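You operate a simulated robot arm through the tools that you are given. There is no shell and no other tool.

You run a simulated two-armed robot. Do the job below in one go: nothing can be reset, and whatever is moved stays where it is left.

## Task
Take the yellow striped cloth from the dining table top and hang it over the red half of the clothes rail.

It is judged by the outcome, as a careful person would: the job done as asked, and still so three seconds after it is handed in. It fails if anything else is knocked over, pushed out of place, dropped, spilled or broken. Flat cloth is picked up by pressing the open fingertips on it (5 to 10 N) and closing them slowly along it; thin cloth reads only 2 to 8 mm in the jaws.

## Robot
Two 6-joint arms with two-finger grippers on one trunk, on a base that moves. Base frame: it is fixed to the floor where the robot stands at the start and does not move with it; the origin is under the middle of the robot, x ahead of it, y to its left, z up; the surface under the hand at the start is at about z = 0.75. Readings come in m, rad, newtons and seconds.
The left shoulder is at the start at [0.03, 0.178, 0.938], the right one opposite. With the tool pointing down near the work surface each hand reaches from about 0.46 to 0.84 m from the robot's upright axis, wherever it stands, measured 20 degrees to its own side. Payload 2.54 kg a hand.
The tool frame of a hand sits at the grasp point between the pads (the TCP): z along the fingers, y along the line on which they close. The tips reach 0.03 m beyond it. The gripper opens to 0.116 m; its body begins 0.095 m behind the TCP.
Orientation is that of the tool frame in the base frame, as a unit quaternion [w, x, y, z]. With the fingers straight down and closing along the base's y, the tool's x points along the base's -x, its y along +y and its z along -z.

## Interface
- The arms move only by the tool drive_tool. It takes "left_increments", "right_increments" or both (then of equal length, played together; a hand with none holds still); each is a list of rows, each an object of numbers (a shift or turn left out is 0, a gripper value left out holds the last): "tx", "ty", "tz": the shift along the tool's x, y, z in m; "ax", "ay", "az": the turn, a rotation vector about the tool's x, y, z in degrees; "grip": the gripper command, from -1 (shut) to 1 (fully open), values between in proportion. In form: [{"tx": .., "ty": .., "tz": .., "ax": .., "ay": .., "az": .., "grip": ..}, ...]. A call has 1 to 20 rows; each row is the pose to reach, as a shift and turn from the pose commanded when the call began, along the tool's axes at that moment. Rows are played at 5 a second. More than 0.05 m and 0.15 rad between two rows, or a gripper value outside its range, and nothing of the call is played. Where a pose cannot be reached the arm comes as near as it can. A force on the tool above 40 N (or 10 N above the force at the start of the call, whichever is more), or a blocked arm, ends the call early, and 0.2 s more pass. The fingers move at their own pace (about 0.153 m/s each) and stop on an object; they squeeze with about 37 N. The grip force told is the motor's: it shows also when the fingers shut on nothing. Time passes only in rows, and 0.2 s behind the last, so rows that repeat a pose let the fingers close. The reply holds the time, the measured pose of the TCP, the force on the tool along the base axes, the opening and the grip force, in the units named above and with some noise, with the torque about the TCP (base axes, N m) and any sound that the robot's microphone picked up, and new pictures: "show" is both (left out), scene, wrist or none (wrist: the cameras of the hands that moved).
- Cameras (640 x 400 px; columns grow to the right, rows downward): "scene" is now at [0.0367, -0.005, 1.647]; the picture's right is [-0.09, -1.00, 0.00], its down [-0.86, 0.08, -0.50] and it looks along [0.49, -0.04, -0.87] (base axes); focal length 294 px, centre (320, 200). "left" rides on the left gripper at [0.069, 0.015, -0.122] in its tool frame; the picture's right is [-0.21, 0.98, 0.00], its down [-0.83, -0.18, -0.53] and it looks along [-0.52, -0.11, 0.85] (tool axes); focal length 251 px, centre (320, 200). "right" rides on the right gripper at [0.069, -0.015, -0.122] in its tool frame; the picture's right is [0.21, 0.98, 0.00], its down [-0.83, 0.18, -0.53] and it looks along [-0.52, 0.11, 0.85] (tool axes); focal length 251 px, centre (320, 200). There is no depth. A picture from a camera that has moved, and an enlarged one, comes with that camera's place and axes in the base frame and with its lens.
- slide_trunk(by): moves the trunk up (or, below 0, down) by that many m; the arms and the scene camera ride with it, the base frame stays. It gives what a move gives, with no picture.
- steer(legs): drives the robot by 1 to 6 legs, each [ahead, left, turn to the left] in m, m and rad, along the robot's own axes; the way and the turn of a leg run together, so that a leg with both is an arc; at most 1.5 m and 3.142 rad a leg. The arms and the cameras ride along, it lands a little off, and it stops where it bumps. It gives what a move gives, and a new picture of the scene camera.
- aim_head(pan, tilt): turns the head with the scene camera to pan (to the left, within 2.496 rad either way) and tilt (down, from -0.506 to 1.204), counted from straight ahead of the robot. It gives what a move gives, and a new picture of the scene camera.
- enlarge(camera, box): a new picture of the part [left, top, right, bottom] of that camera's present view, enlarged. The clock stands still meanwhile.
- job_done(): hands the job in; it is judged then, once.

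Places have to be worked out from the pictures, the camera data and where the tool is seen. Open the grippers and draw the arms clear of the work before you hand the job in, unless the task says otherwise.

The tools are called as a command line: name --argument value ..., lists and objects as JSON in quotes. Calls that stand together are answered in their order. drive_tool: Moves the arms, as the interface text tells. Its arguments: {"type":"object","properties":{"left_increments":{"type":"array"},"right_increments":{"type":"array"},"show":{"type":"string","enum":["both","scene","wrist","none"]}},"required":[]} The other tools are called the same way: slide_trunk (by) moves the trunk up or down; steer (legs) drives the base; aim_head (pan, tilt) turns the head that bears the scene camera; enlarge (camera, box) takes an enlarged picture of a part of a camera's view; job_done () hands the job in.

At the start:

```text
time: 0.0
left_tcp_pos: [0.4722, 0.2013, 0.9258]
left_tool_rot: [0.0, 0.0, 1.0, 0.001]
left_force: [0.0, 0.7, 0.4]
left_wrist_torque: [0.0, 0.01, -0.03]
left_finger_gap: 0.1164
left_grasp_force: 0.1
right_tcp_pos: [0.4745, -0.2921, 0.941]
right_tool_rot: [-0.001, -0.001, 1.0, -0.001]
right_force: [0.2, -1.0, 0.0]
right_wrist_torque: [0.03, 0.03, -0.03]
right_finger_gap: 0.1159
right_grasp_force: 0.0
trunk travel left (down, up): [-0.15, 0.39]
robot x, y, heading: [-0.0002, -0.0026, -0.003]
head pan, tilt (commanded): [-0.089, 1.051]
```

scene: 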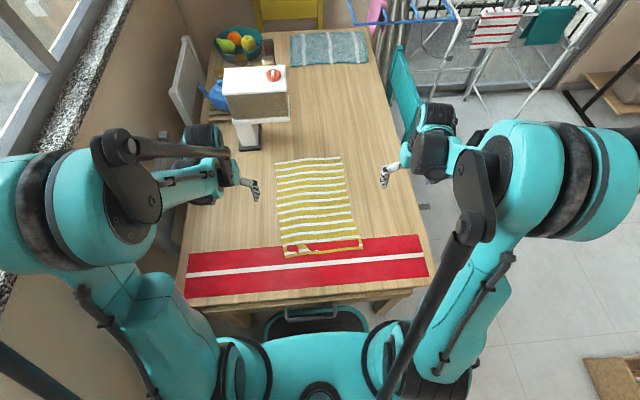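
right: 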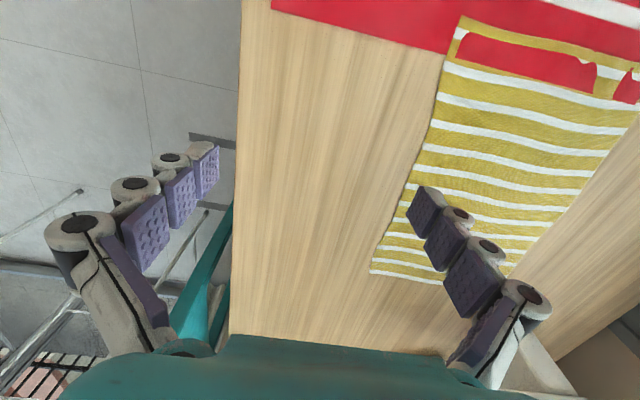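
left: 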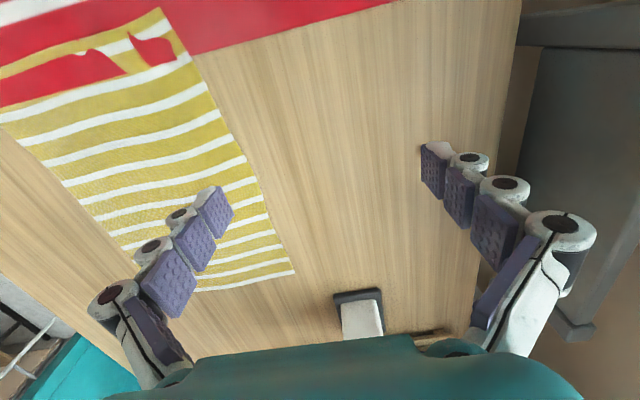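

The yellow striped cloth lies on the table ahead, partly on a red runner; a drying rack is visible at the top right. I turn the head to look at the rail first.

aim_head --pan -0.5 --tilt 0.5

enlarge --camera "scene" --box '[160, 0, 640, 300]'

```text
time: 1.0
left_tcp_pos: [0.4719, 0.2007, 0.9254]
left_tool_rot: [0.001, 0.0, 1.0, 0.001]
left_force: [-0.2, -0.5, 0.3]
left_wrist_torque: [0.02, 0.01, 0.01]
left_finger_gap: 0.116
left_grasp_force: 0.1
right_tcp_pos: [0.4752, -0.2921, 0.9418]
right_tool_rot: [0.0, 0.0, 1.0, -0.001]
right_force: [-0.1, 0.5, 0.3]
right_wrist_torque: [0.0, 0.01, -0.01]
right_finger_gap: 0.1161
right_grasp_force: 0.0
trunk travel left (down, up): [-0.15, 0.39]
robot x, y, heading: [-0.0009, 0.001, -0.0]
head pan, tilt (commanded): [-0.499, 0.499]
camera scene: at [0.0505, -0.0426, 1.6915], right [-0.48, -0.88, 0.0], down [-0.42, 0.23, -0.88], along [0.77, -0.42, -0.48], focal length 294 px, centre (320, 200)
```

scene: 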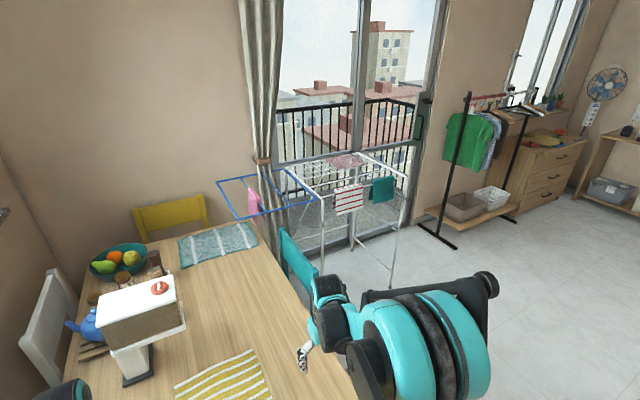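

```text
1.33 times, centred on (400, 150) of scene
camera zoom: at [0.0505, -0.0426, 1.6915], right [-0.48, -0.88, 0.0], down [-0.42, 0.23, -0.88], along [0.77, -0.42, -0.48], focal length 392 px, centre (213, 267)
```

zoom: 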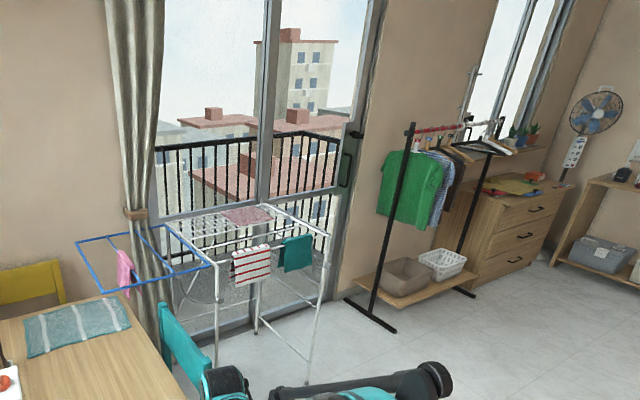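

There's a folding drying rack (blue wing, white body) and a free-standing clothes rail further right with a bar that looks part red. I zoom in on it.

enlarge --camera "scene" --box '[420, 70, 580, 170]'

enlarge --camera "scene" --box '[200, 120, 440, 270]'

```text
4.00 times, centred on (500, 120) of scene
camera zoom: at [0.0505, -0.0426, 1.6915], right [-0.48, -0.88, 0.0], down [-0.42, 0.23, -0.88], along [0.77, -0.42, -0.48], focal length 1177 px, centre (-400, 520)
```

zoom: 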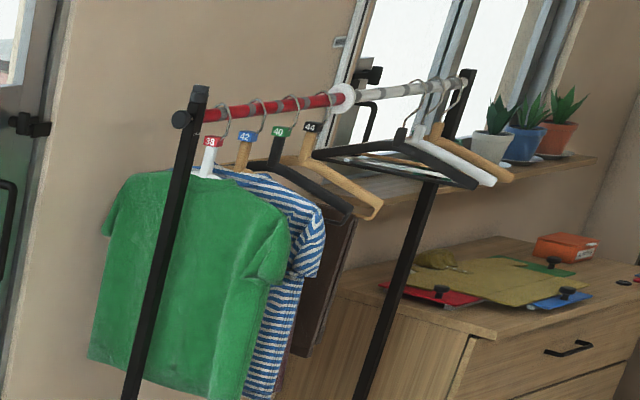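

```text
2.67 times, centred on (320, 195) of scene
camera zoom: at [0.0505, -0.0426, 1.6915], right [-0.48, -0.88, 0.0], down [-0.42, 0.23, -0.88], along [0.77, -0.42, -0.48], focal length 784 px, centre (320, 213)
```

zoom: 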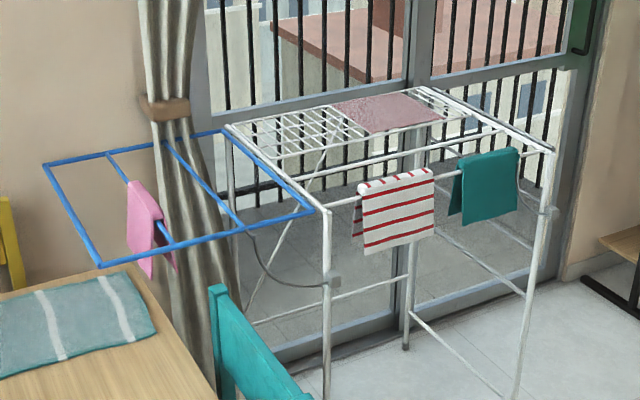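

The clothes rail is the black stand at roughly x≈1.55, y from -2.15 to -3.0, bar about z≈1.3, with its red half nearer to me and four hangers on it. I look further round to the right to see the floor I must drive over.

aim_head --pan -1.3 --tilt 0.6

aim_head --pan -2.3 --tilt 0.7

```text
time: 2.1
left_tcp_pos: [0.4724, 0.1998, 0.9265]
left_tool_rot: [0.0, 0.0, 1.0, 0.002]
left_force: [0.5, -0.1, -0.1]
left_wrist_torque: [0.0, -0.03, 0.0]
left_finger_gap: 0.1162
left_grasp_force: 0.1
right_tcp_pos: [0.4748, -0.2918, 0.9412]
right_tool_rot: [0.001, -0.001, 1.0, -0.001]
right_force: [0.0, 1.0, -0.3]
right_wrist_torque: [0.01, 0.04, -0.03]
right_finger_gap: 0.116
right_grasp_force: 0.0
trunk travel left (down, up): [-0.15, 0.39]
robot x, y, heading: [-0.0016, 0.0004, 0.001]
head pan, tilt (commanded): [-1.3, 0.6]
camera scene: at [-0.0057, -0.0843, 1.6825], right [-0.96, -0.27, 0.0], down [-0.15, 0.54, -0.83], along [0.22, -0.8, -0.56], focal length 294 px, centre (320, 200)
```

scene: 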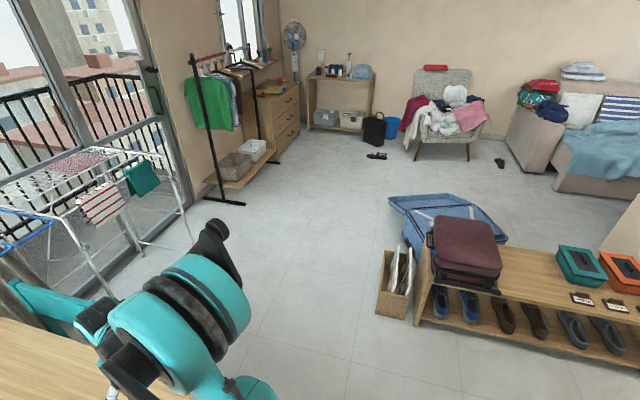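

```text
time: 3.4
left_tcp_pos: [0.4725, 0.2012, 0.9253]
left_tool_rot: [0.0, 0.001, 1.0, 0.001]
left_force: [0.3, -0.1, -1.3]
left_wrist_torque: [0.01, 0.01, -0.03]
left_finger_gap: 0.116
left_grasp_force: 0.1
right_tcp_pos: [0.4743, -0.2913, 0.9421]
right_tool_rot: [0.001, 0.0, 1.0, -0.001]
right_force: [-0.1, -0.4, 0.7]
right_wrist_torque: [0.0, -0.02, 0.03]
right_finger_gap: 0.116
right_grasp_force: 0.0
trunk travel left (down, up): [-0.15, 0.39]
robot x, y, heading: [0.001, -0.0006, 0.0]
head pan, tilt (commanded): [-2.3, 0.7]
camera scene: at [-0.086, -0.0625, 1.6739], right [-0.75, 0.67, 0.0], down [0.43, 0.48, -0.77], along [-0.51, -0.57, -0.64], focal length 294 px, centre (320, 200)
```

scene: 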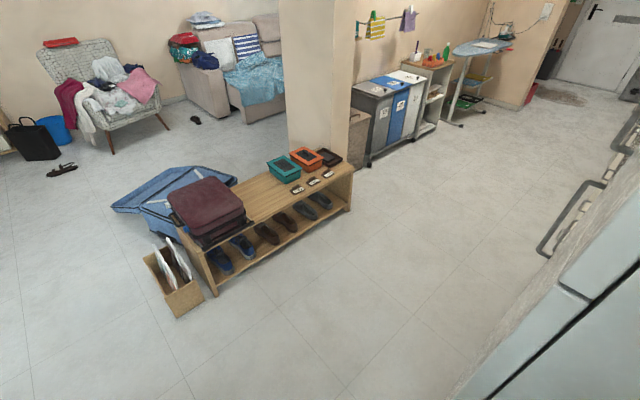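

The floor between the table and the rail is clear except for the carton and bench near x<0.02, y<-1.3. I aim straight at the rail and zoom hard to see what free bar the red half has.

aim_head --pan -1.0 --tilt 0.25

enlarge --camera "scene" --box '[280, 120, 408, 200]'

```text
time: 4.8
left_tcp_pos: [0.4729, 0.201, 0.9252]
left_tool_rot: [0.0, 0.0, 1.0, 0.0]
left_force: [0.4, -0.6, 0.6]
left_wrist_torque: [0.02, 0.03, 0.02]
left_finger_gap: 0.1161
left_grasp_force: 0.1
right_tcp_pos: [0.4729, -0.2915, 0.9409]
right_tool_rot: [0.0, 0.0, 1.0, 0.0]
right_force: [0.1, 0.1, -0.3]
right_wrist_torque: [0.0, 0.03, 0.03]
right_finger_gap: 0.1158
right_grasp_force: 0.0
trunk travel left (down, up): [-0.15, 0.39]
robot x, y, heading: [-0.0016, 0.0004, -0.0]
head pan, tilt (commanded): [-1.0, 0.25]
camera scene: at [0.021, -0.0778, 1.7147], right [-0.84, -0.54, 0.0], down [-0.13, 0.21, -0.97], along [0.52, -0.82, -0.25], focal length 294 px, centre (320, 200)
```

scene: 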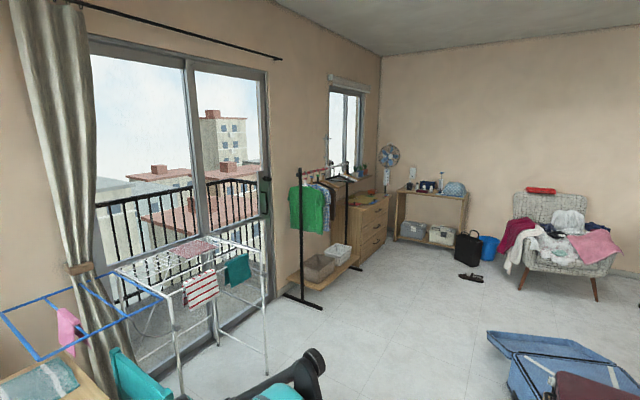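

```text
5.00 times, centred on (344, 160) of scene
camera zoom: at [0.021, -0.0778, 1.7147], right [-0.84, -0.54, 0.0], down [-0.13, 0.21, -0.97], along [0.52, -0.82, -0.25], focal length 1471 px, centre (200, 400)
```

zoom: 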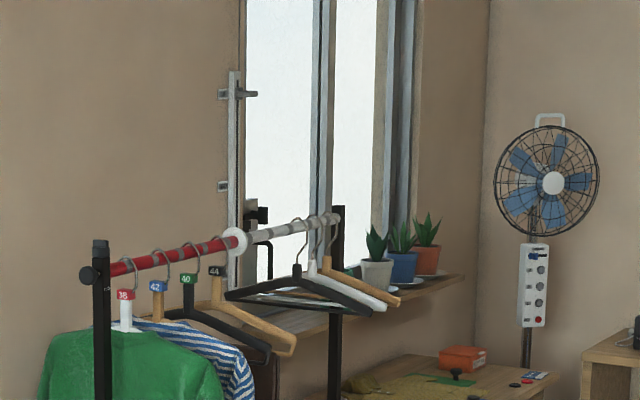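

The red half carries four hangers about 0.1 m apart, so the cloth must go narrow into a gap between two of them: one hand, gripping mid far edge with a lengthwise fold. I look back at the table and zoom on the cloth, especially where it meets the red runner.

aim_head --pan -0.05 --tilt 1.05

enlarge --camera "scene" --box '[260, 140, 420, 280]'

enlarge --camera "right" --box '[360, 0, 640, 175]'

```text
time: 6.1
left_tcp_pos: [0.4723, 0.1996, 0.9254]
left_tool_rot: [0.001, 0.0, 1.0, 0.001]
left_force: [0.4, 0.4, 0.5]
left_wrist_torque: [0.02, 0.03, 0.01]
left_finger_gap: 0.1159
left_grasp_force: 0.0
right_tcp_pos: [0.473, -0.2912, 0.9418]
right_tool_rot: [0.0, 0.001, 1.0, -0.001]
right_force: [0.0, -0.4, 0.0]
right_wrist_torque: [0.02, -0.02, 0.0]
right_finger_gap: 0.1161
right_grasp_force: 0.1
trunk travel left (down, up): [-0.15, 0.39]
robot x, y, heading: [-0.0011, -0.0009, 0.001]
head pan, tilt (commanded): [-0.051, 1.051]
camera scene: at [0.037, -0.0025, 1.6471], right [-0.05, -1.0, 0.0], down [-0.87, 0.04, -0.5], along [0.5, -0.03, -0.87], focal length 294 px, centre (320, 200)
```

scene: 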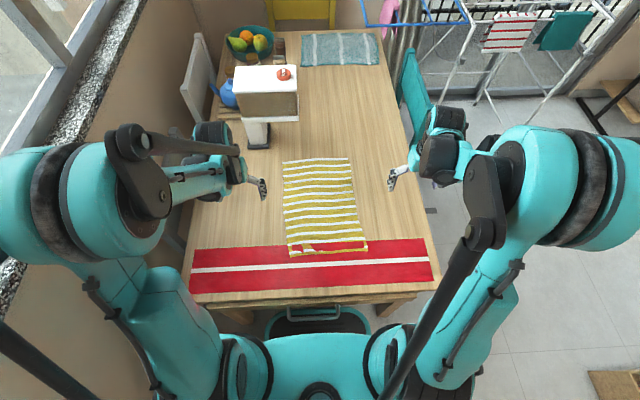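

```text
2.86 times, centred on (340, 210) of scene
camera zoom: at [0.037, -0.0025, 1.6471], right [-0.05, -1.0, 0.0], down [-0.87, 0.04, -0.5], along [0.5, -0.03, -0.87], focal length 840 px, centre (263, 171)
```

zoom: 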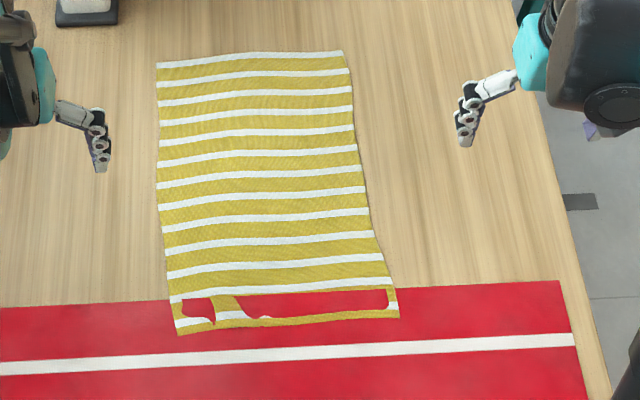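

```text
2.29 times, centred on (500, 88) of right
camera zoom: at [0.4054, -0.3064, 1.0631], right [-0.21, 0.98, 0.0], down [0.83, 0.18, 0.53], along [0.52, 0.11, -0.85], focal length 575 px, centre (-91, 457)
```

zoom: 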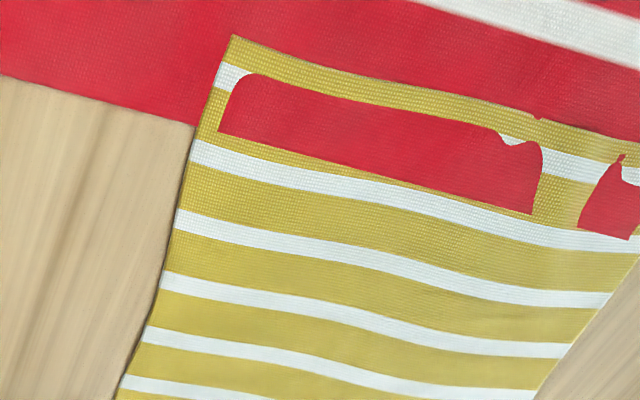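

The cloth lies loosely over the runner (only its near edge), with its far edge at x≈0.73, y from 0.10 to -0.15 – free table there. I move the right hand over the middle of that far edge, to about (0.70, -0.027), hovering.

drive_tool --right_increments '[{"tx": -0.023, "ty": 0.026, "tz": 0.009}, {"tx": -0.046, "ty": 0.053, "tz": 0.018}, {"tx": -0.068, "ty": 0.079, "tz": 0.027}, {"tx": -0.091, "ty": 0.106, "tz": 0.036}, {"tx": -0.114, "ty": 0.132, "tz": 0.045}, {"tx": -0.136, "ty": 0.158, "tz": 0.054}, {"tx": -0.159, "ty": 0.185, "tz": 0.063}, {"tx": -0.182, "ty": 0.211, "tz": 0.072}, {"tx": -0.204, "ty": 0.238, "tz": 0.081}, {"tx": -0.227, "ty": 0.264, "tz": 0.091, "grip": 0.6}, {"tx": -0.227, "ty": 0.264, "tz": 0.091, "grip": 0.6}]' --show "both"

```text
time: 8.5
left_tcp_pos: [0.4719, 0.2003, 0.9259]
left_tool_rot: [0.0, 0.0, 1.0, 0.001]
left_force: [-0.3, -0.3, -0.2]
left_wrist_torque: [-0.01, -0.02, 0.0]
left_finger_gap: 0.1158
left_grasp_force: 0.1
right_tcp_pos: [0.7018, -0.0287, 0.8515]
right_tool_rot: [0.001, 0.0, 1.0, 0.0]
right_force: [0.0, -0.1, -0.1]
right_wrist_torque: [0.0, 0.0, -0.02]
right_finger_gap: 0.0929
right_grasp_force: 0.1
trunk travel left (down, up): [-0.15, 0.39]
robot x, y, heading: [0.0014, -0.0015, 0.002]
head pan, tilt (commanded): [-0.051, 1.051]
camera scene: at [0.0363, -0.0028, 1.6471], right [-0.05, -1.0, 0.0], down [-0.87, 0.04, -0.5], along [0.5, -0.03, -0.87], focal length 294 px, centre (320, 200)
camera right: at [0.6329, -0.0429, 0.9729], right [-0.21, 0.98, 0.0], down [0.83, 0.18, 0.53], along [0.52, 0.11, -0.85], focal length 251 px, centre (320, 200)
```

scene: 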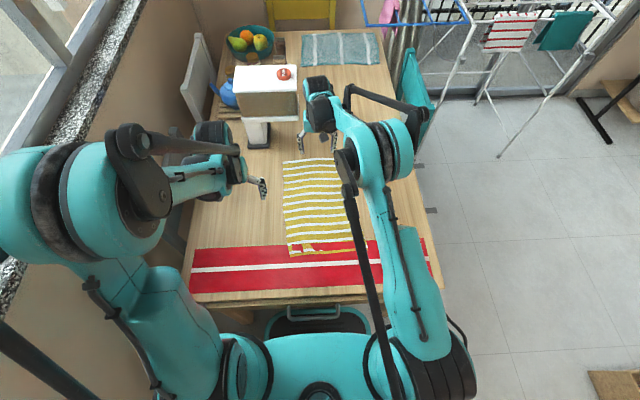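
right: 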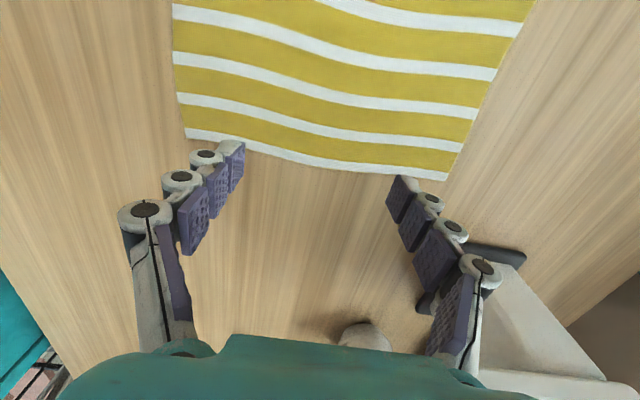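

The open fingertips are lined up over the cloth about 3 cm inside its far edge, centred on it. I lower the hand to just above the cloth.

drive_tool --right_increments '[{"tz": 0.02}, {"tz": 0.04}, {"tz": 0.055}, {"tz": 0.062}, {"tz": 0.062}]' --show "wrist"

```text
time: 9.7
left_tcp_pos: [0.4725, 0.201, 0.925]
left_tool_rot: [0.0, 0.0, 1.0, 0.001]
left_force: [-0.5, 0.1, -0.7]
left_wrist_torque: [0.01, 0.02, 0.01]
left_finger_gap: 0.116
left_grasp_force: 0.0
right_tcp_pos: [0.7018, -0.028, 0.7885]
right_tool_rot: [0.001, 0.0, 1.0, -0.001]
right_force: [1.0, -0.8, -0.5]
right_wrist_torque: [0.01, 0.0, 0.01]
right_finger_gap: 0.0927
right_grasp_force: 0.0
trunk travel left (down, up): [-0.15, 0.39]
robot x, y, heading: [-0.0001, -0.0053, -0.0]
head pan, tilt (commanded): [-0.051, 1.051]
camera right: at [0.6328, -0.0424, 0.9102], right [-0.21, 0.98, 0.0], down [0.83, 0.18, 0.53], along [0.52, 0.11, -0.85], focal length 251 px, centre (320, 200)
```

right: 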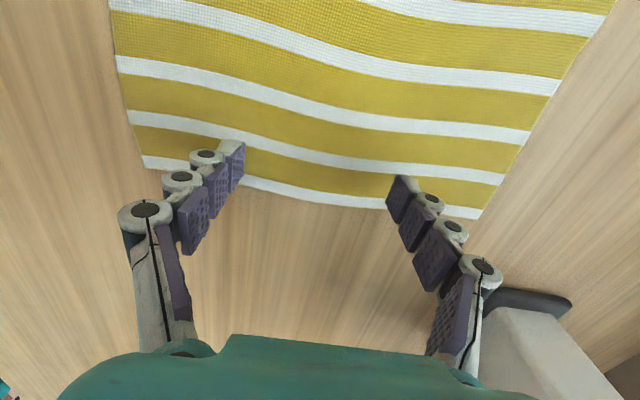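

Tips are about 8 mm above the table, on the last yellow stripe. I press down in small steps to get 5–10 N.

drive_tool --right_increments '[{"tz": 0.003}, {"tz": 0.006}, {"tz": 0.008}, {"tz": 0.008}]' --show "none"

```text
time: 10.7
left_tcp_pos: [0.4723, 0.2014, 0.9259]
left_tool_rot: [0.0, 0.0, 1.0, 0.002]
left_force: [0.1, -0.8, 0.0]
left_wrist_torque: [0.02, 0.0, 0.0]
left_finger_gap: 0.1159
left_grasp_force: 0.0
right_tcp_pos: [0.6999, -0.0284, 0.7803]
right_tool_rot: [0.0, 0.0, 1.0, -0.001]
right_force: [0.2, -0.1, -0.2]
right_wrist_torque: [0.01, -0.02, 0.02]
right_finger_gap: 0.0927
right_grasp_force: 0.0
trunk travel left (down, up): [-0.15, 0.39]
robot x, y, heading: [0.0007, 0.0002, 0.001]
head pan, tilt (commanded): [-0.051, 1.051]
```

No contact yet at TCP z≈0.780; I go down a few more millimetres.

drive_tool --right_increments '[{"tz": 0.001}, {"tz": 0.002}, {"tz": 0.003}, {"tz": 0.004}, {"tz": 0.004}]' --show "none"

```text
time: 11.9
left_tcp_pos: [0.4711, 0.2012, 0.9245]
left_tool_rot: [0.001, 0.0, 1.0, 0.001]
left_force: [-0.6, -0.7, 0.1]
left_wrist_torque: [0.01, 0.0, -0.02]
left_finger_gap: 0.1161
left_grasp_force: 0.0
right_tcp_pos: [0.6998, -0.0273, 0.7762]
right_tool_rot: [0.001, 0.0, 1.0, -0.001]
right_force: [0.5, 0.4, -0.6]
right_wrist_torque: [0.0, 0.01, -0.01]
right_finger_gap: 0.0927
right_grasp_force: 0.1
trunk travel left (down, up): [-0.15, 0.39]
robot x, y, heading: [0.001, -0.0016, -0.0]
head pan, tilt (commanded): [-0.051, 1.051]
```

Still no contact force; I continue down in millimetre steps.

drive_tool --right_increments '[{"tz": 0.001}, {"tz": 0.002}, {"tz": 0.003}, {"tz": 0.004}, {"tz": 0.004}]' --show "wrist"

```text
time: 13.1
left_tcp_pos: [0.4729, 0.2009, 0.9255]
left_tool_rot: [0.001, -0.001, 1.0, 0.001]
left_force: [-0.4, 0.2, 1.0]
left_wrist_torque: [-0.01, 0.0, -0.02]
left_finger_gap: 0.116
left_grasp_force: 0.0
right_tcp_pos: [0.7018, -0.0274, 0.7721]
right_tool_rot: [0.0, 0.0, 1.0, -0.001]
right_force: [0.5, 0.4, 0.2]
right_wrist_torque: [0.01, 0.01, 0.02]
right_finger_gap: 0.0929
right_grasp_force: 0.0
trunk travel left (down, up): [-0.15, 0.39]
robot x, y, heading: [0.0001, 0.0006, -0.006]
head pan, tilt (commanded): [-0.051, 1.051]
camera right: at [0.6325, -0.0426, 0.8941], right [-0.21, 0.98, 0.0], down [0.83, 0.18, 0.53], along [0.52, 0.11, -0.85], focal length 251 px, centre (320, 200)
```

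right: 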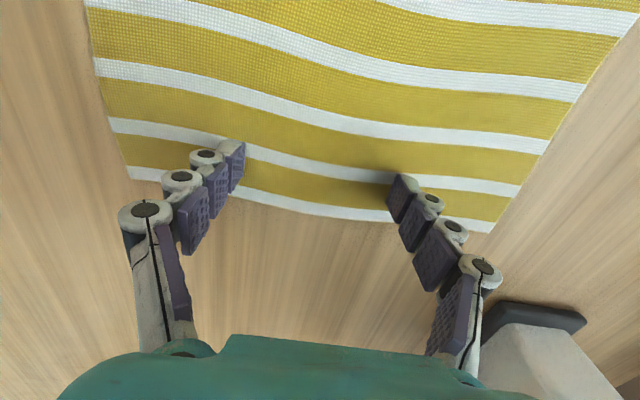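

The tips are still just above the cloth, no contact yet. I go on down slowly.

drive_tool --right_increments '[{"tz": 0.001}, {"tz": 0.002}, {"tz": 0.003}, {"tz": 0.004}, {"tz": 0.004}]' --show "none"

```text
time: 14.4
left_tcp_pos: [0.468, 0.2009, 0.9295]
left_tool_rot: [0.003, 0.0, 1.0, 0.002]
left_force: [-0.6, -0.6, 0.1]
left_wrist_torque: [0.02, -0.02, 0.01]
left_finger_gap: 0.1161
left_grasp_force: 0.0
right_tcp_pos: [0.6968, -0.0308, 0.7763]
right_tool_rot: [0.003, 0.002, 1.0, -0.002]
right_force: [-1.6, -13.4, 82.9]
right_wrist_torque: [-1.07, -0.03, 0.03]
right_finger_gap: 0.021
right_grasp_force: 17.2
trunk travel left (down, up): [-0.15, 0.39]
robot x, y, heading: [-0.0012, -0.0023, -0.001]
head pan, tilt (commanded): [-0.051, 1.051]
stopped in row 5 (right hand): the force on the tool passed its limit at 50 N (the readings are from after the stop); the commanded pose is now the measured one
```

The press jumped suddenly – 83 N and the gap dropped to 21 mm – so the fingers met something hard at an angle. I back up slightly straight away and look.

drive_tool --right_increments '[{"tz": -0.003}, {"tz": -0.004}]' --show "both"

```text
time: 15.0
left_tcp_pos: [0.4721, 0.2006, 0.9259]
left_tool_rot: [0.0, 0.0, 1.0, 0.001]
left_force: [-0.2, -0.6, -0.6]
left_wrist_torque: [-0.02, -0.04, 0.03]
left_finger_gap: 0.1161
left_grasp_force: 0.0
right_tcp_pos: [0.701, -0.0281, 0.7723]
right_tool_rot: [0.0, 0.0, 1.0, -0.001]
right_force: [0.9, 0.2, -0.1]
right_wrist_torque: [-0.01, -0.02, 0.01]
right_finger_gap: 0.0939
right_grasp_force: 0.2
trunk travel left (down, up): [-0.15, 0.39]
robot x, y, heading: [0.0001, -0.0003, -0.0]
head pan, tilt (commanded): [-0.051, 1.051]
camera scene: at [0.0372, -0.0025, 1.6469], right [-0.05, -1.0, 0.0], down [-0.87, 0.04, -0.5], along [0.5, -0.03, -0.87], focal length 294 px, centre (320, 200)
camera right: at [0.633, -0.0427, 0.8947], right [-0.21, 0.98, 0.0], down [0.83, 0.18, 0.53], along [0.52, 0.11, -0.85], focal length 251 px, centre (320, 200)
```

scene: 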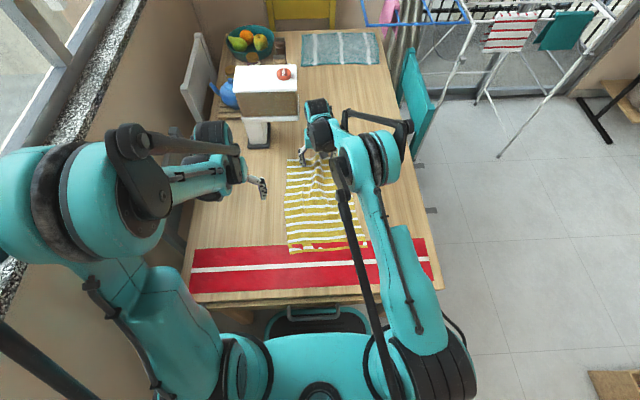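
right: 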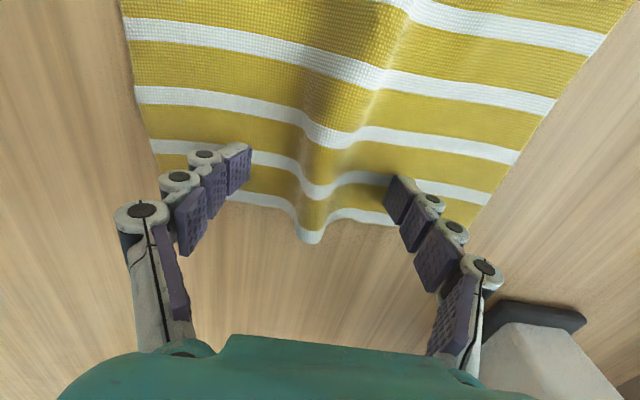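

The transient actually gathered a neat ridge of cloth between the fingers, and now the hand sits just clear of the table with the fingers open again. I press 1–2 mm and read the force.

drive_tool --right_increments '[{"tz": 0.0005}, {"tz": 0.001}, {"tz": 0.0015}]' --show "none"

```text
time: 15.8
left_tcp_pos: [0.4733, 0.2021, 0.9263]
left_tool_rot: [0.0, 0.0, 1.0, 0.001]
left_force: [0.2, 0.3, 0.5]
left_wrist_torque: [0.02, -0.03, 0.0]
left_finger_gap: 0.1161
left_grasp_force: 0.1
right_tcp_pos: [0.6999, -0.0287, 0.7727]
right_tool_rot: [0.0, 0.001, 1.0, 0.0]
right_force: [0.4, -0.4, 0.7]
right_wrist_torque: [0.01, 0.01, 0.02]
right_finger_gap: 0.0929
right_grasp_force: 0.4
trunk travel left (down, up): [-0.15, 0.39]
robot x, y, heading: [-0.0037, -0.0006, -0.001]
head pan, tilt (commanded): [-0.051, 1.051]
```

Barely touching (≈0.7 N). Another millimetre in half-millimetre steps.

drive_tool --right_increments '[{"tz": 0.0004}, {"tz": 0.0008}, {"tz": 0.0012}]' --show "none"

```text
time: 16.6
left_tcp_pos: [0.4724, 0.2016, 0.926]
left_tool_rot: [0.0, 0.001, 1.0, 0.001]
left_force: [-0.6, -0.1, 0.2]
left_wrist_torque: [0.01, -0.02, -0.04]
left_finger_gap: 0.1159
left_grasp_force: 0.0
right_tcp_pos: [0.7013, -0.0277, 0.7718]
right_tool_rot: [-0.001, 0.0, 1.0, 0.0]
right_force: [0.4, 0.0, 3.3]
right_wrist_torque: [0.09, -0.01, 0.0]
right_finger_gap: 0.0938
right_grasp_force: 0.6
trunk travel left (down, up): [-0.15, 0.39]
robot x, y, heading: [-0.0, -0.0011, 0.003]
head pan, tilt (commanded): [-0.051, 1.051]
```

3.3 N now. I press one more millimetre and close the fingers slowly along the cloth.

drive_tool --right_increments '[{"tz": 0.001, "grip": 0.6}, {"tz": 0.001, "grip": 0.45}, {"tz": 0.001, "grip": 0.3}, {"tz": 0.001, "grip": 0.15}, {"tz": 0.001, "grip": 0.0}, {"tz": 0.001, "grip": -0.15}, {"tz": 0.001, "grip": -0.3}, {"tz": 0.001, "grip": -0.45}, {"tz": 0.001, "grip": -0.6}, {"tz": 0.001, "grip": -0.75}, {"tz": 0.001, "grip": -0.9}, {"tz": 0.001, "grip": -1.0}, {"tz": 0.001, "grip": -1.0}, {"tz": 0.001, "grip": -1.0}]' --show "both"

```text
time: 17.1
left_tcp_pos: [0.4729, 0.2008, 0.9252]
left_tool_rot: [-0.001, 0.0, 1.0, 0.001]
left_force: [0.8, -0.1, 0.8]
left_wrist_torque: [-0.02, 0.07, 0.01]
left_finger_gap: 0.1159
left_grasp_force: 0.0
right_tcp_pos: [0.7021, -0.0267, 0.7733]
right_tool_rot: [0.0, 0.0, 1.0, 0.0]
right_force: [-1.2, -0.1, 9.8]
right_wrist_torque: [0.07, 0.09, -0.04]
right_finger_gap: 0.0891
right_grasp_force: 3.7
trunk travel left (down, up): [-0.15, 0.39]
robot x, y, heading: [0.0002, 0.0006, 0.004]
head pan, tilt (commanded): [-0.051, 1.051]
stopped in row 2 (right hand): the force on the tool passed its limit at 52 N (the readings are from after the stop); the commanded pose is now the measured one
camera scene: at [0.0372, -0.0024, 1.647], right [-0.05, -1.0, 0.0], down [-0.87, 0.04, -0.5], along [0.5, -0.03, -0.87], focal length 294 px, centre (320, 200)
camera right: at [0.6333, -0.0423, 0.8942], right [-0.21, 0.98, 0.0], down [0.83, 0.18, 0.53], along [0.52, 0.11, -0.85], focal length 251 px, centre (320, 200)
```

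scene: 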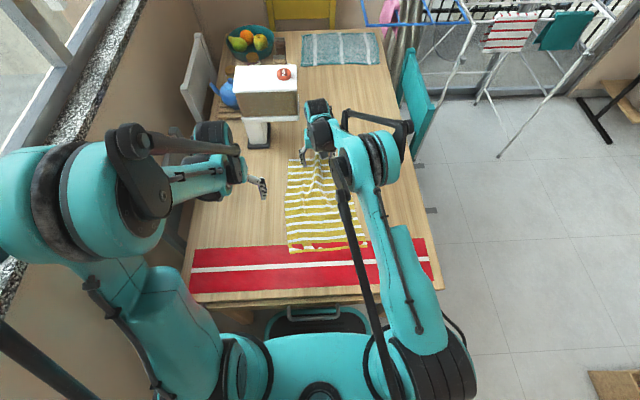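
right: 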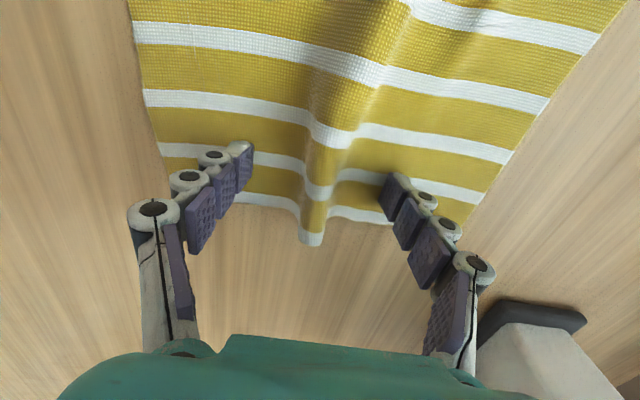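

Closing drives the tips lower (they swing down as they close), which caused the spike. I lift 1.5 mm and close in stages, raising the hand a little as the fingers come together.

drive_tool --right_increments '[{"tz": -0.0015, "grip": 0.53}, {"tz": -0.002, "grip": 0.45}, {"tz": -0.0025, "grip": 0.37}, {"tz": -0.003, "grip": 0.3}, {"tz": -0.003, "grip": 0.3}]' --show "wrist"

```text
time: 18.3
left_tcp_pos: [0.4726, 0.2003, 0.9251]
left_tool_rot: [0.001, 0.0, 1.0, 0.001]
left_force: [0.0, -0.4, 0.2]
left_wrist_torque: [0.01, 0.0, 0.02]
left_finger_gap: 0.1161
left_grasp_force: 0.0
right_tcp_pos: [0.7027, -0.0274, 0.7758]
right_tool_rot: [0.001, 0.0, 1.0, -0.001]
right_force: [-1.6, 0.1, 18.2]
right_wrist_torque: [0.03, 0.06, -0.01]
right_finger_gap: 0.076
right_grasp_force: 8.6
trunk travel left (down, up): [-0.15, 0.39]
robot x, y, heading: [0.0007, 0.0017, -0.001]
head pan, tilt (commanded): [-0.051, 1.051]
camera right: at [0.6325, -0.0423, 0.8973], right [-0.21, 0.98, 0.0], down [0.83, 0.18, 0.54], along [0.52, 0.11, -0.84], focal length 251 px, centre (320, 200)
```

right: 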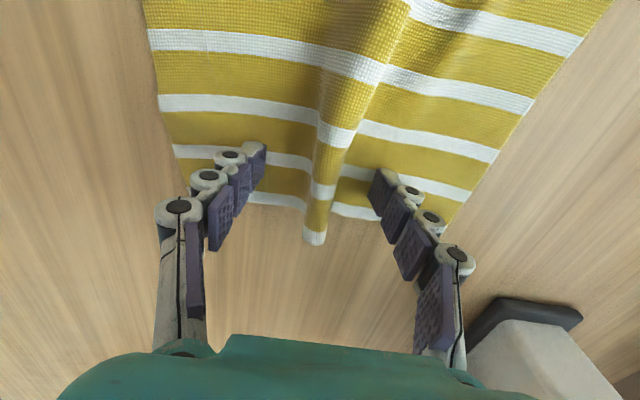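

The cloth is gathering into the ridge (18 N, a bit high). I raise 2 mm further and keep closing in stages.

drive_tool --right_increments '[{"tz": -0.002, "grip": 0.25}, {"tz": -0.0025, "grip": 0.18}, {"tz": -0.003, "grip": 0.1}, {"tz": -0.0035, "grip": 0.02}, {"tz": -0.004, "grip": -0.05}, {"tz": -0.004, "grip": -0.05}]' --show "wrist"

```text
time: 19.7
left_tcp_pos: [0.4724, 0.201, 0.9255]
left_tool_rot: [0.0, 0.0, 1.0, 0.001]
left_force: [0.1, 0.5, 0.3]
left_wrist_torque: [0.0, 0.01, -0.02]
left_finger_gap: 0.1162
left_grasp_force: 0.1
right_tcp_pos: [0.7018, -0.0278, 0.7801]
right_tool_rot: [0.001, 0.0, 1.0, 0.0]
right_force: [-0.7, 0.1, 6.3]
right_wrist_torque: [-0.02, 0.01, -0.03]
right_finger_gap: 0.0557
right_grasp_force: 0.1
trunk travel left (down, up): [-0.15, 0.39]
robot x, y, heading: [-0.0021, -0.0006, 0.002]
head pan, tilt (commanded): [-0.051, 1.051]
camera right: at [0.6328, -0.0426, 0.9009], right [-0.21, 0.98, 0.0], down [0.83, 0.18, 0.53], along [0.52, 0.11, -0.84], focal length 251 px, centre (320, 200)
```

right: 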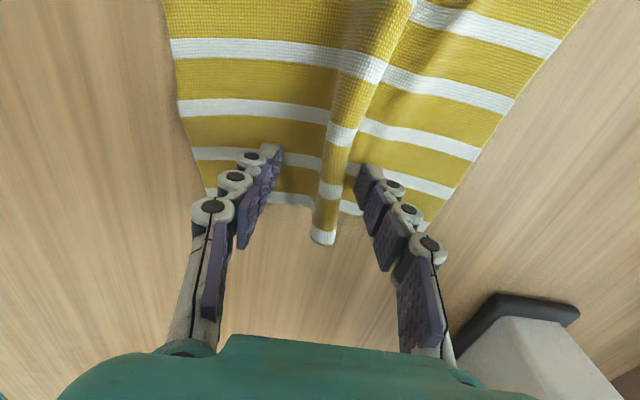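

6 N at gap 56 mm, the cloth ridge standing tall between the fingers. I continue to close, rising slightly.

drive_tool --right_increments '[{"tz": -0.0003, "grip": -0.13}, {"tz": -0.0008, "grip": -0.2}, {"tz": -0.0012, "grip": -0.28}, {"tz": -0.0016, "grip": -0.35}, {"tz": -0.002, "grip": -0.42}, {"tz": -0.0022, "grip": -0.5}, {"tz": -0.0022, "grip": -0.5}]' --show "wrist"

```text
time: 21.3
left_tcp_pos: [0.4723, 0.2012, 0.9269]
left_tool_rot: [0.001, 0.0, 1.0, 0.002]
left_force: [-0.8, -0.5, -0.6]
left_wrist_torque: [-0.01, 0.01, 0.01]
left_finger_gap: 0.1162
left_grasp_force: 0.1
right_tcp_pos: [0.7037, -0.0273, 0.781]
right_tool_rot: [0.0, 0.0, 1.0, 0.0]
right_force: [0.1, 0.6, -0.4]
right_wrist_torque: [0.01, 0.0, 0.01]
right_finger_gap: 0.0288
right_grasp_force: 0.0
trunk travel left (down, up): [-0.15, 0.39]
robot x, y, heading: [0.0017, 0.002, 0.001]
head pan, tilt (commanded): [-0.051, 1.051]
camera right: at [0.6334, -0.0423, 0.903], right [-0.21, 0.98, 0.0], down [0.83, 0.18, 0.53], along [0.52, 0.11, -0.85], focal length 251 px, centre (320, 200)
```

right: 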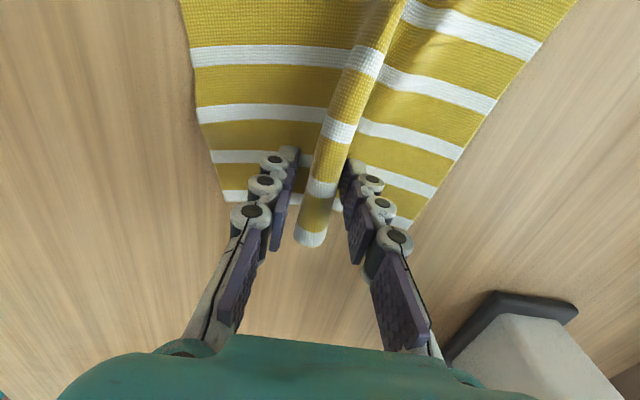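

The ridge is captured between the fingers (gap 29 mm, no load on the table). I close fully and hold.

drive_tool --right_increments '[{"tz": 0.0005, "grip": -0.6}, {"tz": 0.0005, "grip": -0.7}, {"tz": 0.0, "grip": -0.8}, {"tz": 0.0, "grip": -0.9}, {"tz": 0.0, "grip": -1.0}, {"tz": 0.0, "grip": -1.0}, {"tz": 0.0, "grip": -1.0}]' --show "wrist"

```text
time: 22.9
left_tcp_pos: [0.4735, 0.2008, 0.9263]
left_tool_rot: [0.0, 0.0, 1.0, 0.001]
left_force: [-0.5, -0.8, -0.1]
left_wrist_torque: [0.0, 0.0, -0.03]
left_finger_gap: 0.1159
left_grasp_force: 0.1
right_tcp_pos: [0.7016, -0.0272, 0.7817]
right_tool_rot: [0.0, 0.0, 1.0, 0.0]
right_force: [2.1, -1.7, 3.2]
right_wrist_torque: [-0.12, 0.02, 0.03]
right_finger_gap: 0.0032
right_grasp_force: 37.8
trunk travel left (down, up): [-0.15, 0.39]
robot x, y, heading: [0.0018, 0.0009, -0.001]
head pan, tilt (commanded): [-0.051, 1.051]
camera right: at [0.6332, -0.0423, 0.9033], right [-0.21, 0.98, 0.0], down [0.83, 0.18, 0.53], along [0.52, 0.11, -0.85], focal length 251 px, centre (320, 200)
```

right: 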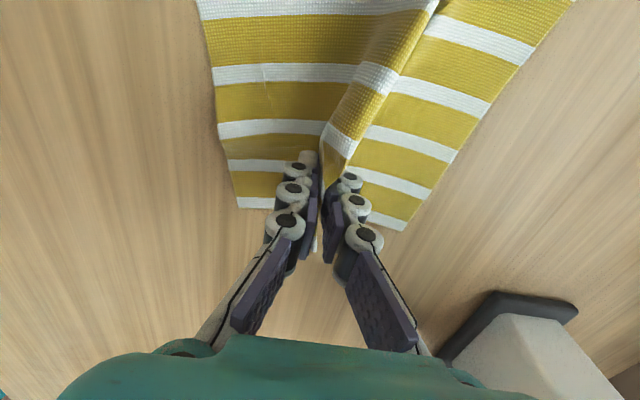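

Gap 3.2 mm with full grip force: the cloth is in the jaws. I lift in an arc toward the robot so the near edge peels off the runner without dragging it.

drive_tool --right_increments '[{"tx": 0.008, "tz": -0.03}, {"tx": 0.02, "tz": -0.06}, {"tx": 0.035, "tz": -0.095}, {"tx": 0.055, "tz": -0.13}, {"tx": 0.08, "tz": -0.165}, {"tx": 0.105, "tz": -0.2}, {"tx": 0.13, "tz": -0.23}, {"tx": 0.155, "tz": -0.26}]' --show "both"

```text
time: 24.7
left_tcp_pos: [0.472, 0.2007, 0.9271]
left_tool_rot: [0.002, 0.0, 1.0, 0.001]
left_force: [-0.8, 1.2, -0.2]
left_wrist_torque: [0.0, -0.02, 0.03]
left_finger_gap: 0.1159
left_grasp_force: 0.1
right_tcp_pos: [0.5462, -0.0255, 1.0411]
right_tool_rot: [0.0, 0.0, 1.0, 0.0]
right_force: [-0.6, 0.2, 0.7]
right_wrist_torque: [0.06, -0.05, 0.02]
right_finger_gap: 0.0045
right_grasp_force: 30.8
trunk travel left (down, up): [-0.15, 0.39]
robot x, y, heading: [0.0016, 0.0005, 0.003]
head pan, tilt (commanded): [-0.051, 1.051]
camera scene: at [0.0354, -0.0024, 1.6471], right [-0.05, -1.0, 0.0], down [-0.87, 0.04, -0.5], along [0.5, -0.03, -0.87], focal length 294 px, centre (320, 200)
camera right: at [0.477, -0.0415, 1.1632], right [-0.21, 0.98, 0.0], down [0.83, 0.18, 0.53], along [0.52, 0.11, -0.84], focal length 251 px, centre (320, 200)
```

scene: 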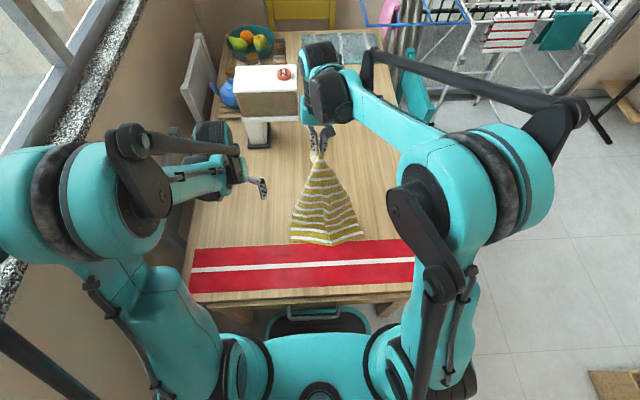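
right: 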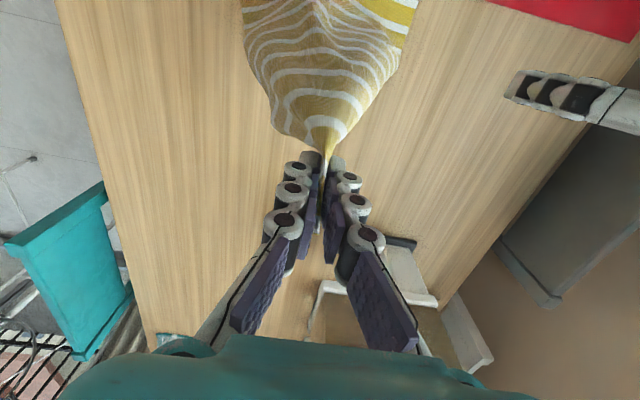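

The cloth lifted cleanly and the runner hasn't moved. I raise it further so its lower end clears the table.

drive_tool --right_increments '[{"tx": 0.015, "tz": -0.03}, {"tx": 0.03, "tz": -0.06}, {"tx": 0.045, "tz": -0.09}, {"tx": 0.055, "tz": -0.12}, {"tx": 0.06, "tz": -0.15}, {"tx": 0.06, "tz": -0.15}]' --show "both"

```text
time: 26.1
left_tcp_pos: [0.4721, 0.2014, 0.9258]
left_tool_rot: [-0.001, 0.001, 1.0, 0.002]
left_force: [-0.3, 0.4, 1.2]
left_wrist_torque: [-0.01, -0.03, -0.02]
left_finger_gap: 0.1159
left_grasp_force: 0.0
right_tcp_pos: [0.4861, -0.027, 1.1904]
right_tool_rot: [-0.001, 0.0, 1.0, 0.0]
right_force: [0.4, 1.2, -0.5]
right_wrist_torque: [-0.06, 0.05, -0.01]
right_finger_gap: 0.0046
right_grasp_force: 39.5
trunk travel left (down, up): [-0.15, 0.39]
robot x, y, heading: [0.0011, 0.0008, 0.002]
head pan, tilt (commanded): [-0.051, 1.051]
camera scene: at [0.0373, -0.0024, 1.647], right [-0.05, -1.0, 0.0], down [-0.87, 0.04, -0.5], along [0.5, -0.03, -0.87], focal length 294 px, centre (320, 200)
camera right: at [0.4175, -0.0427, 1.3124], right [-0.21, 0.98, 0.0], down [0.83, 0.18, 0.53], along [0.52, 0.11, -0.85], focal length 251 px, centre (320, 200)
```

scene: 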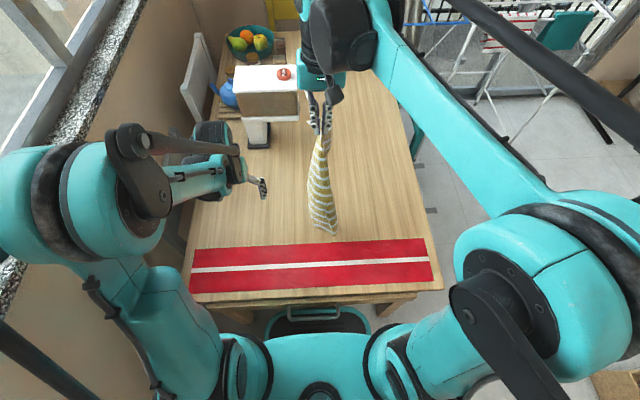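
right: 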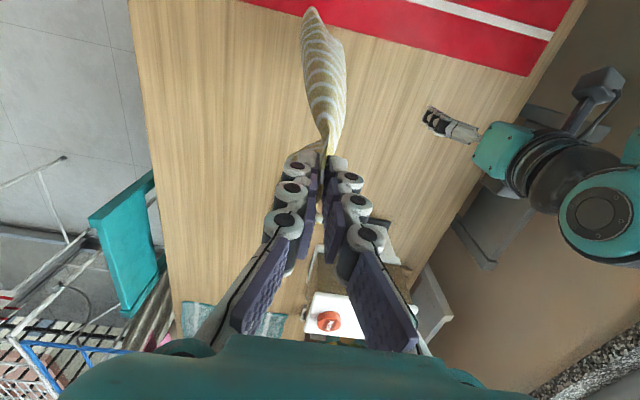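

The cloth hangs free and only the cloth moved. Before driving I check the robot's front near the table edge – there's a teal thing with a handle there – and the floor on the right.

aim_head --pan 0.0 --tilt 1.2

enlarge --camera "scene" --box '[160, 200, 480, 400]'

aim_head --pan -1.2 --tilt 1.1

aim_head --pan -2.4 --tilt 1.1

```text
time: 26.8
left_tcp_pos: [0.4716, 0.2014, 0.9253]
left_tool_rot: [0.0, 0.0, 1.0, 0.0]
left_force: [-0.6, -0.9, 0.4]
left_wrist_torque: [-0.01, -0.01, 0.04]
left_finger_gap: 0.116
left_grasp_force: 0.1
right_tcp_pos: [0.4861, -0.0281, 1.1896]
right_tool_rot: [0.0, 0.0, 1.0, 0.0]
right_force: [0.1, 0.4, -2.7]
right_wrist_torque: [-0.03, 0.05, 0.01]
right_finger_gap: 0.0059
right_grasp_force: 35.9
trunk travel left (down, up): [-0.15, 0.39]
robot x, y, heading: [0.0005, 0.0027, 0.003]
head pan, tilt (commanded): [0.0, 1.201]
camera scene: at [0.0266, 0.001, 1.638], right [0.0, -1.0, 0.0], down [-0.93, 0.0, -0.36], along [0.36, 0.0, -0.93], focal length 294 px, centre (320, 200)
```

scene: 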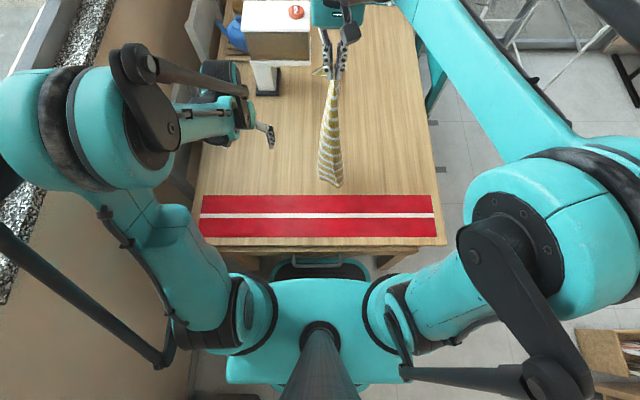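

```text
2.00 times, centred on (320, 300) of scene
camera zoom: at [0.0266, 0.001, 1.638], right [0.0, -1.0, 0.0], down [-0.93, 0.0, -0.36], along [0.36, 0.0, -0.93], focal length 588 px, centre (320, 0)
```

zoom: 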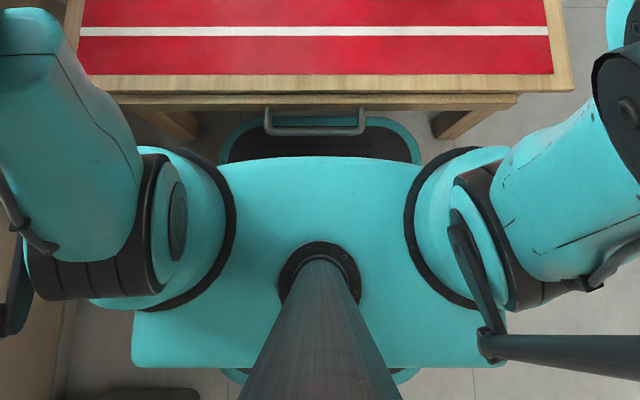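

```text
time: 28.2
left_tcp_pos: [0.4728, 0.2, 0.9257]
left_tool_rot: [-0.001, 0.0, 1.0, 0.002]
left_force: [-0.2, 0.8, 0.7]
left_wrist_torque: [0.0, 0.0, -0.01]
left_finger_gap: 0.116
left_grasp_force: 0.0
right_tcp_pos: [0.486, -0.028, 1.1906]
right_tool_rot: [0.0, 0.0, 1.0, 0.0]
right_force: [-0.9, -0.4, -1.9]
right_wrist_torque: [0.03, 0.02, -0.02]
right_finger_gap: 0.0061
right_grasp_force: 38.4
trunk travel left (down, up): [-0.15, 0.39]
robot x, y, heading: [0.0006, 0.0008, -0.001]
head pan, tilt (commanded): [-1.201, 1.1]
camera scene: at [-0.0065, -0.0579, 1.6439], right [-0.93, -0.36, 0.0], down [-0.32, 0.83, -0.45], along [0.16, -0.42, -0.89], focal length 294 px, centre (320, 200)
```

scene: 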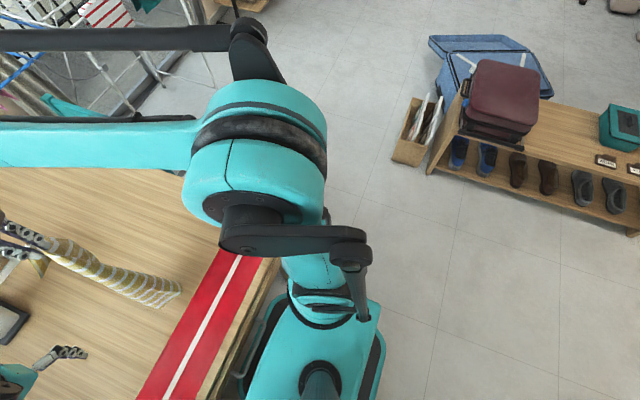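

```text
time: 29.6
left_tcp_pos: [0.4736, 0.2011, 0.9256]
left_tool_rot: [0.0, 0.0, 1.0, 0.001]
left_force: [-0.1, 0.2, 0.3]
left_wrist_torque: [-0.02, -0.01, -0.02]
left_finger_gap: 0.1158
left_grasp_force: 0.0
right_tcp_pos: [0.4858, -0.0269, 1.1912]
right_tool_rot: [0.0, 0.0, 1.0, 0.0]
right_force: [0.4, -5.3, 1.3]
right_wrist_torque: [-0.01, 0.03, 0.02]
right_finger_gap: 0.0015
right_grasp_force: 27.3
trunk travel left (down, up): [-0.15, 0.39]
robot x, y, heading: [-0.0009, -0.0005, -0.002]
head pan, tilt (commanded): [-2.4, 1.1]
camera scene: at [-0.076, -0.0418, 1.6439], right [-0.68, 0.74, 0.0], down [0.66, 0.6, -0.45], along [-0.33, -0.31, -0.89], focal length 294 px, centre (320, 200)
```

scene: 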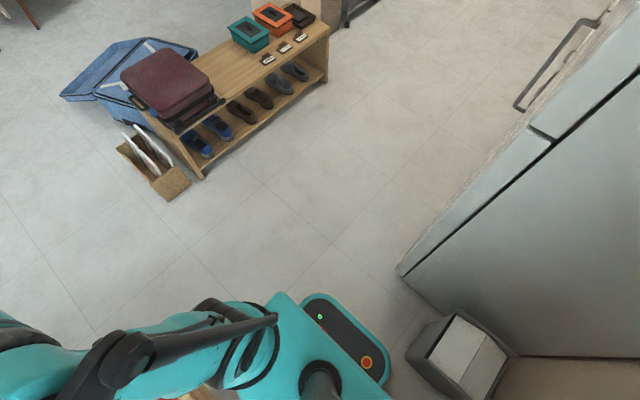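

The base front reaches a few cm under the table edge and there's a bin behind-left, so I'll back off only ~8 cm, slip right and back, then go round the table corner keeping clear of the carton. First I raise the trunk so cloth and arms clear everything.

slide_trunk --by 0.25

aim_head --pan -0.3 --tilt 1.0

```text
time: 32.2
left_tcp_pos: [0.4734, 0.2018, 1.1757]
left_tool_rot: [0.0, -0.001, 1.0, 0.0]
left_force: [-0.2, -0.9, -0.2]
left_wrist_torque: [0.0, -0.02, 0.0]
left_finger_gap: 0.1163
left_grasp_force: 0.0
right_tcp_pos: [0.4861, -0.0285, 1.4399]
right_tool_rot: [0.0, 0.0, 1.0, 0.0]
right_force: [0.0, -1.4, -3.4]
right_wrist_torque: [-0.02, 0.0, -0.01]
right_finger_gap: 0.0044
right_grasp_force: 37.5
trunk travel left (down, up): [-0.4, 0.14]
robot x, y, heading: [-0.0007, -0.0011, -0.003]
head pan, tilt (commanded): [-2.4, 1.1]
```

```text
time: 34.2
left_tcp_pos: [0.4732, 0.2004, 1.176]
left_tool_rot: [0.0, 0.001, 1.0, 0.0]
left_force: [-0.6, 0.0, -0.7]
left_wrist_torque: [0.05, 0.01, -0.04]
left_finger_gap: 0.116
left_grasp_force: 0.0
right_tcp_pos: [0.4869, -0.028, 1.4404]
right_tool_rot: [0.0, 0.001, 1.0, -0.001]
right_force: [0.3, 0.4, -0.6]
right_wrist_torque: [0.02, 0.0, -0.01]
right_finger_gap: 0.0027
right_grasp_force: 29.8
trunk travel left (down, up): [-0.4, 0.14]
robot x, y, heading: [-0.001, 0.0018, 0.002]
head pan, tilt (commanded): [-0.3, 1.0]
camera scene: at [0.0373, -0.0197, 1.9005], right [-0.3, -0.96, 0.0], down [-0.8, 0.25, -0.54], along [0.52, -0.16, -0.84], focal length 294 px, centre (320, 200)
```

scene: 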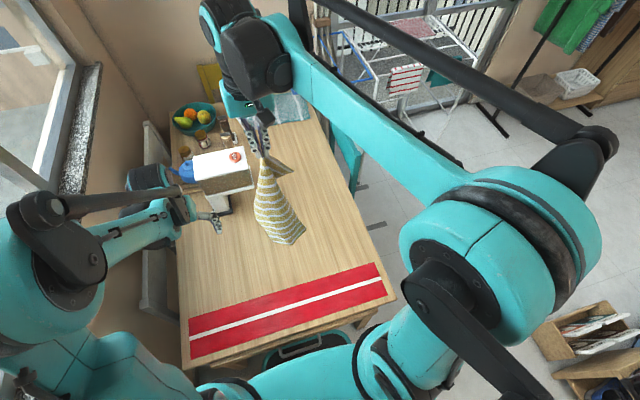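

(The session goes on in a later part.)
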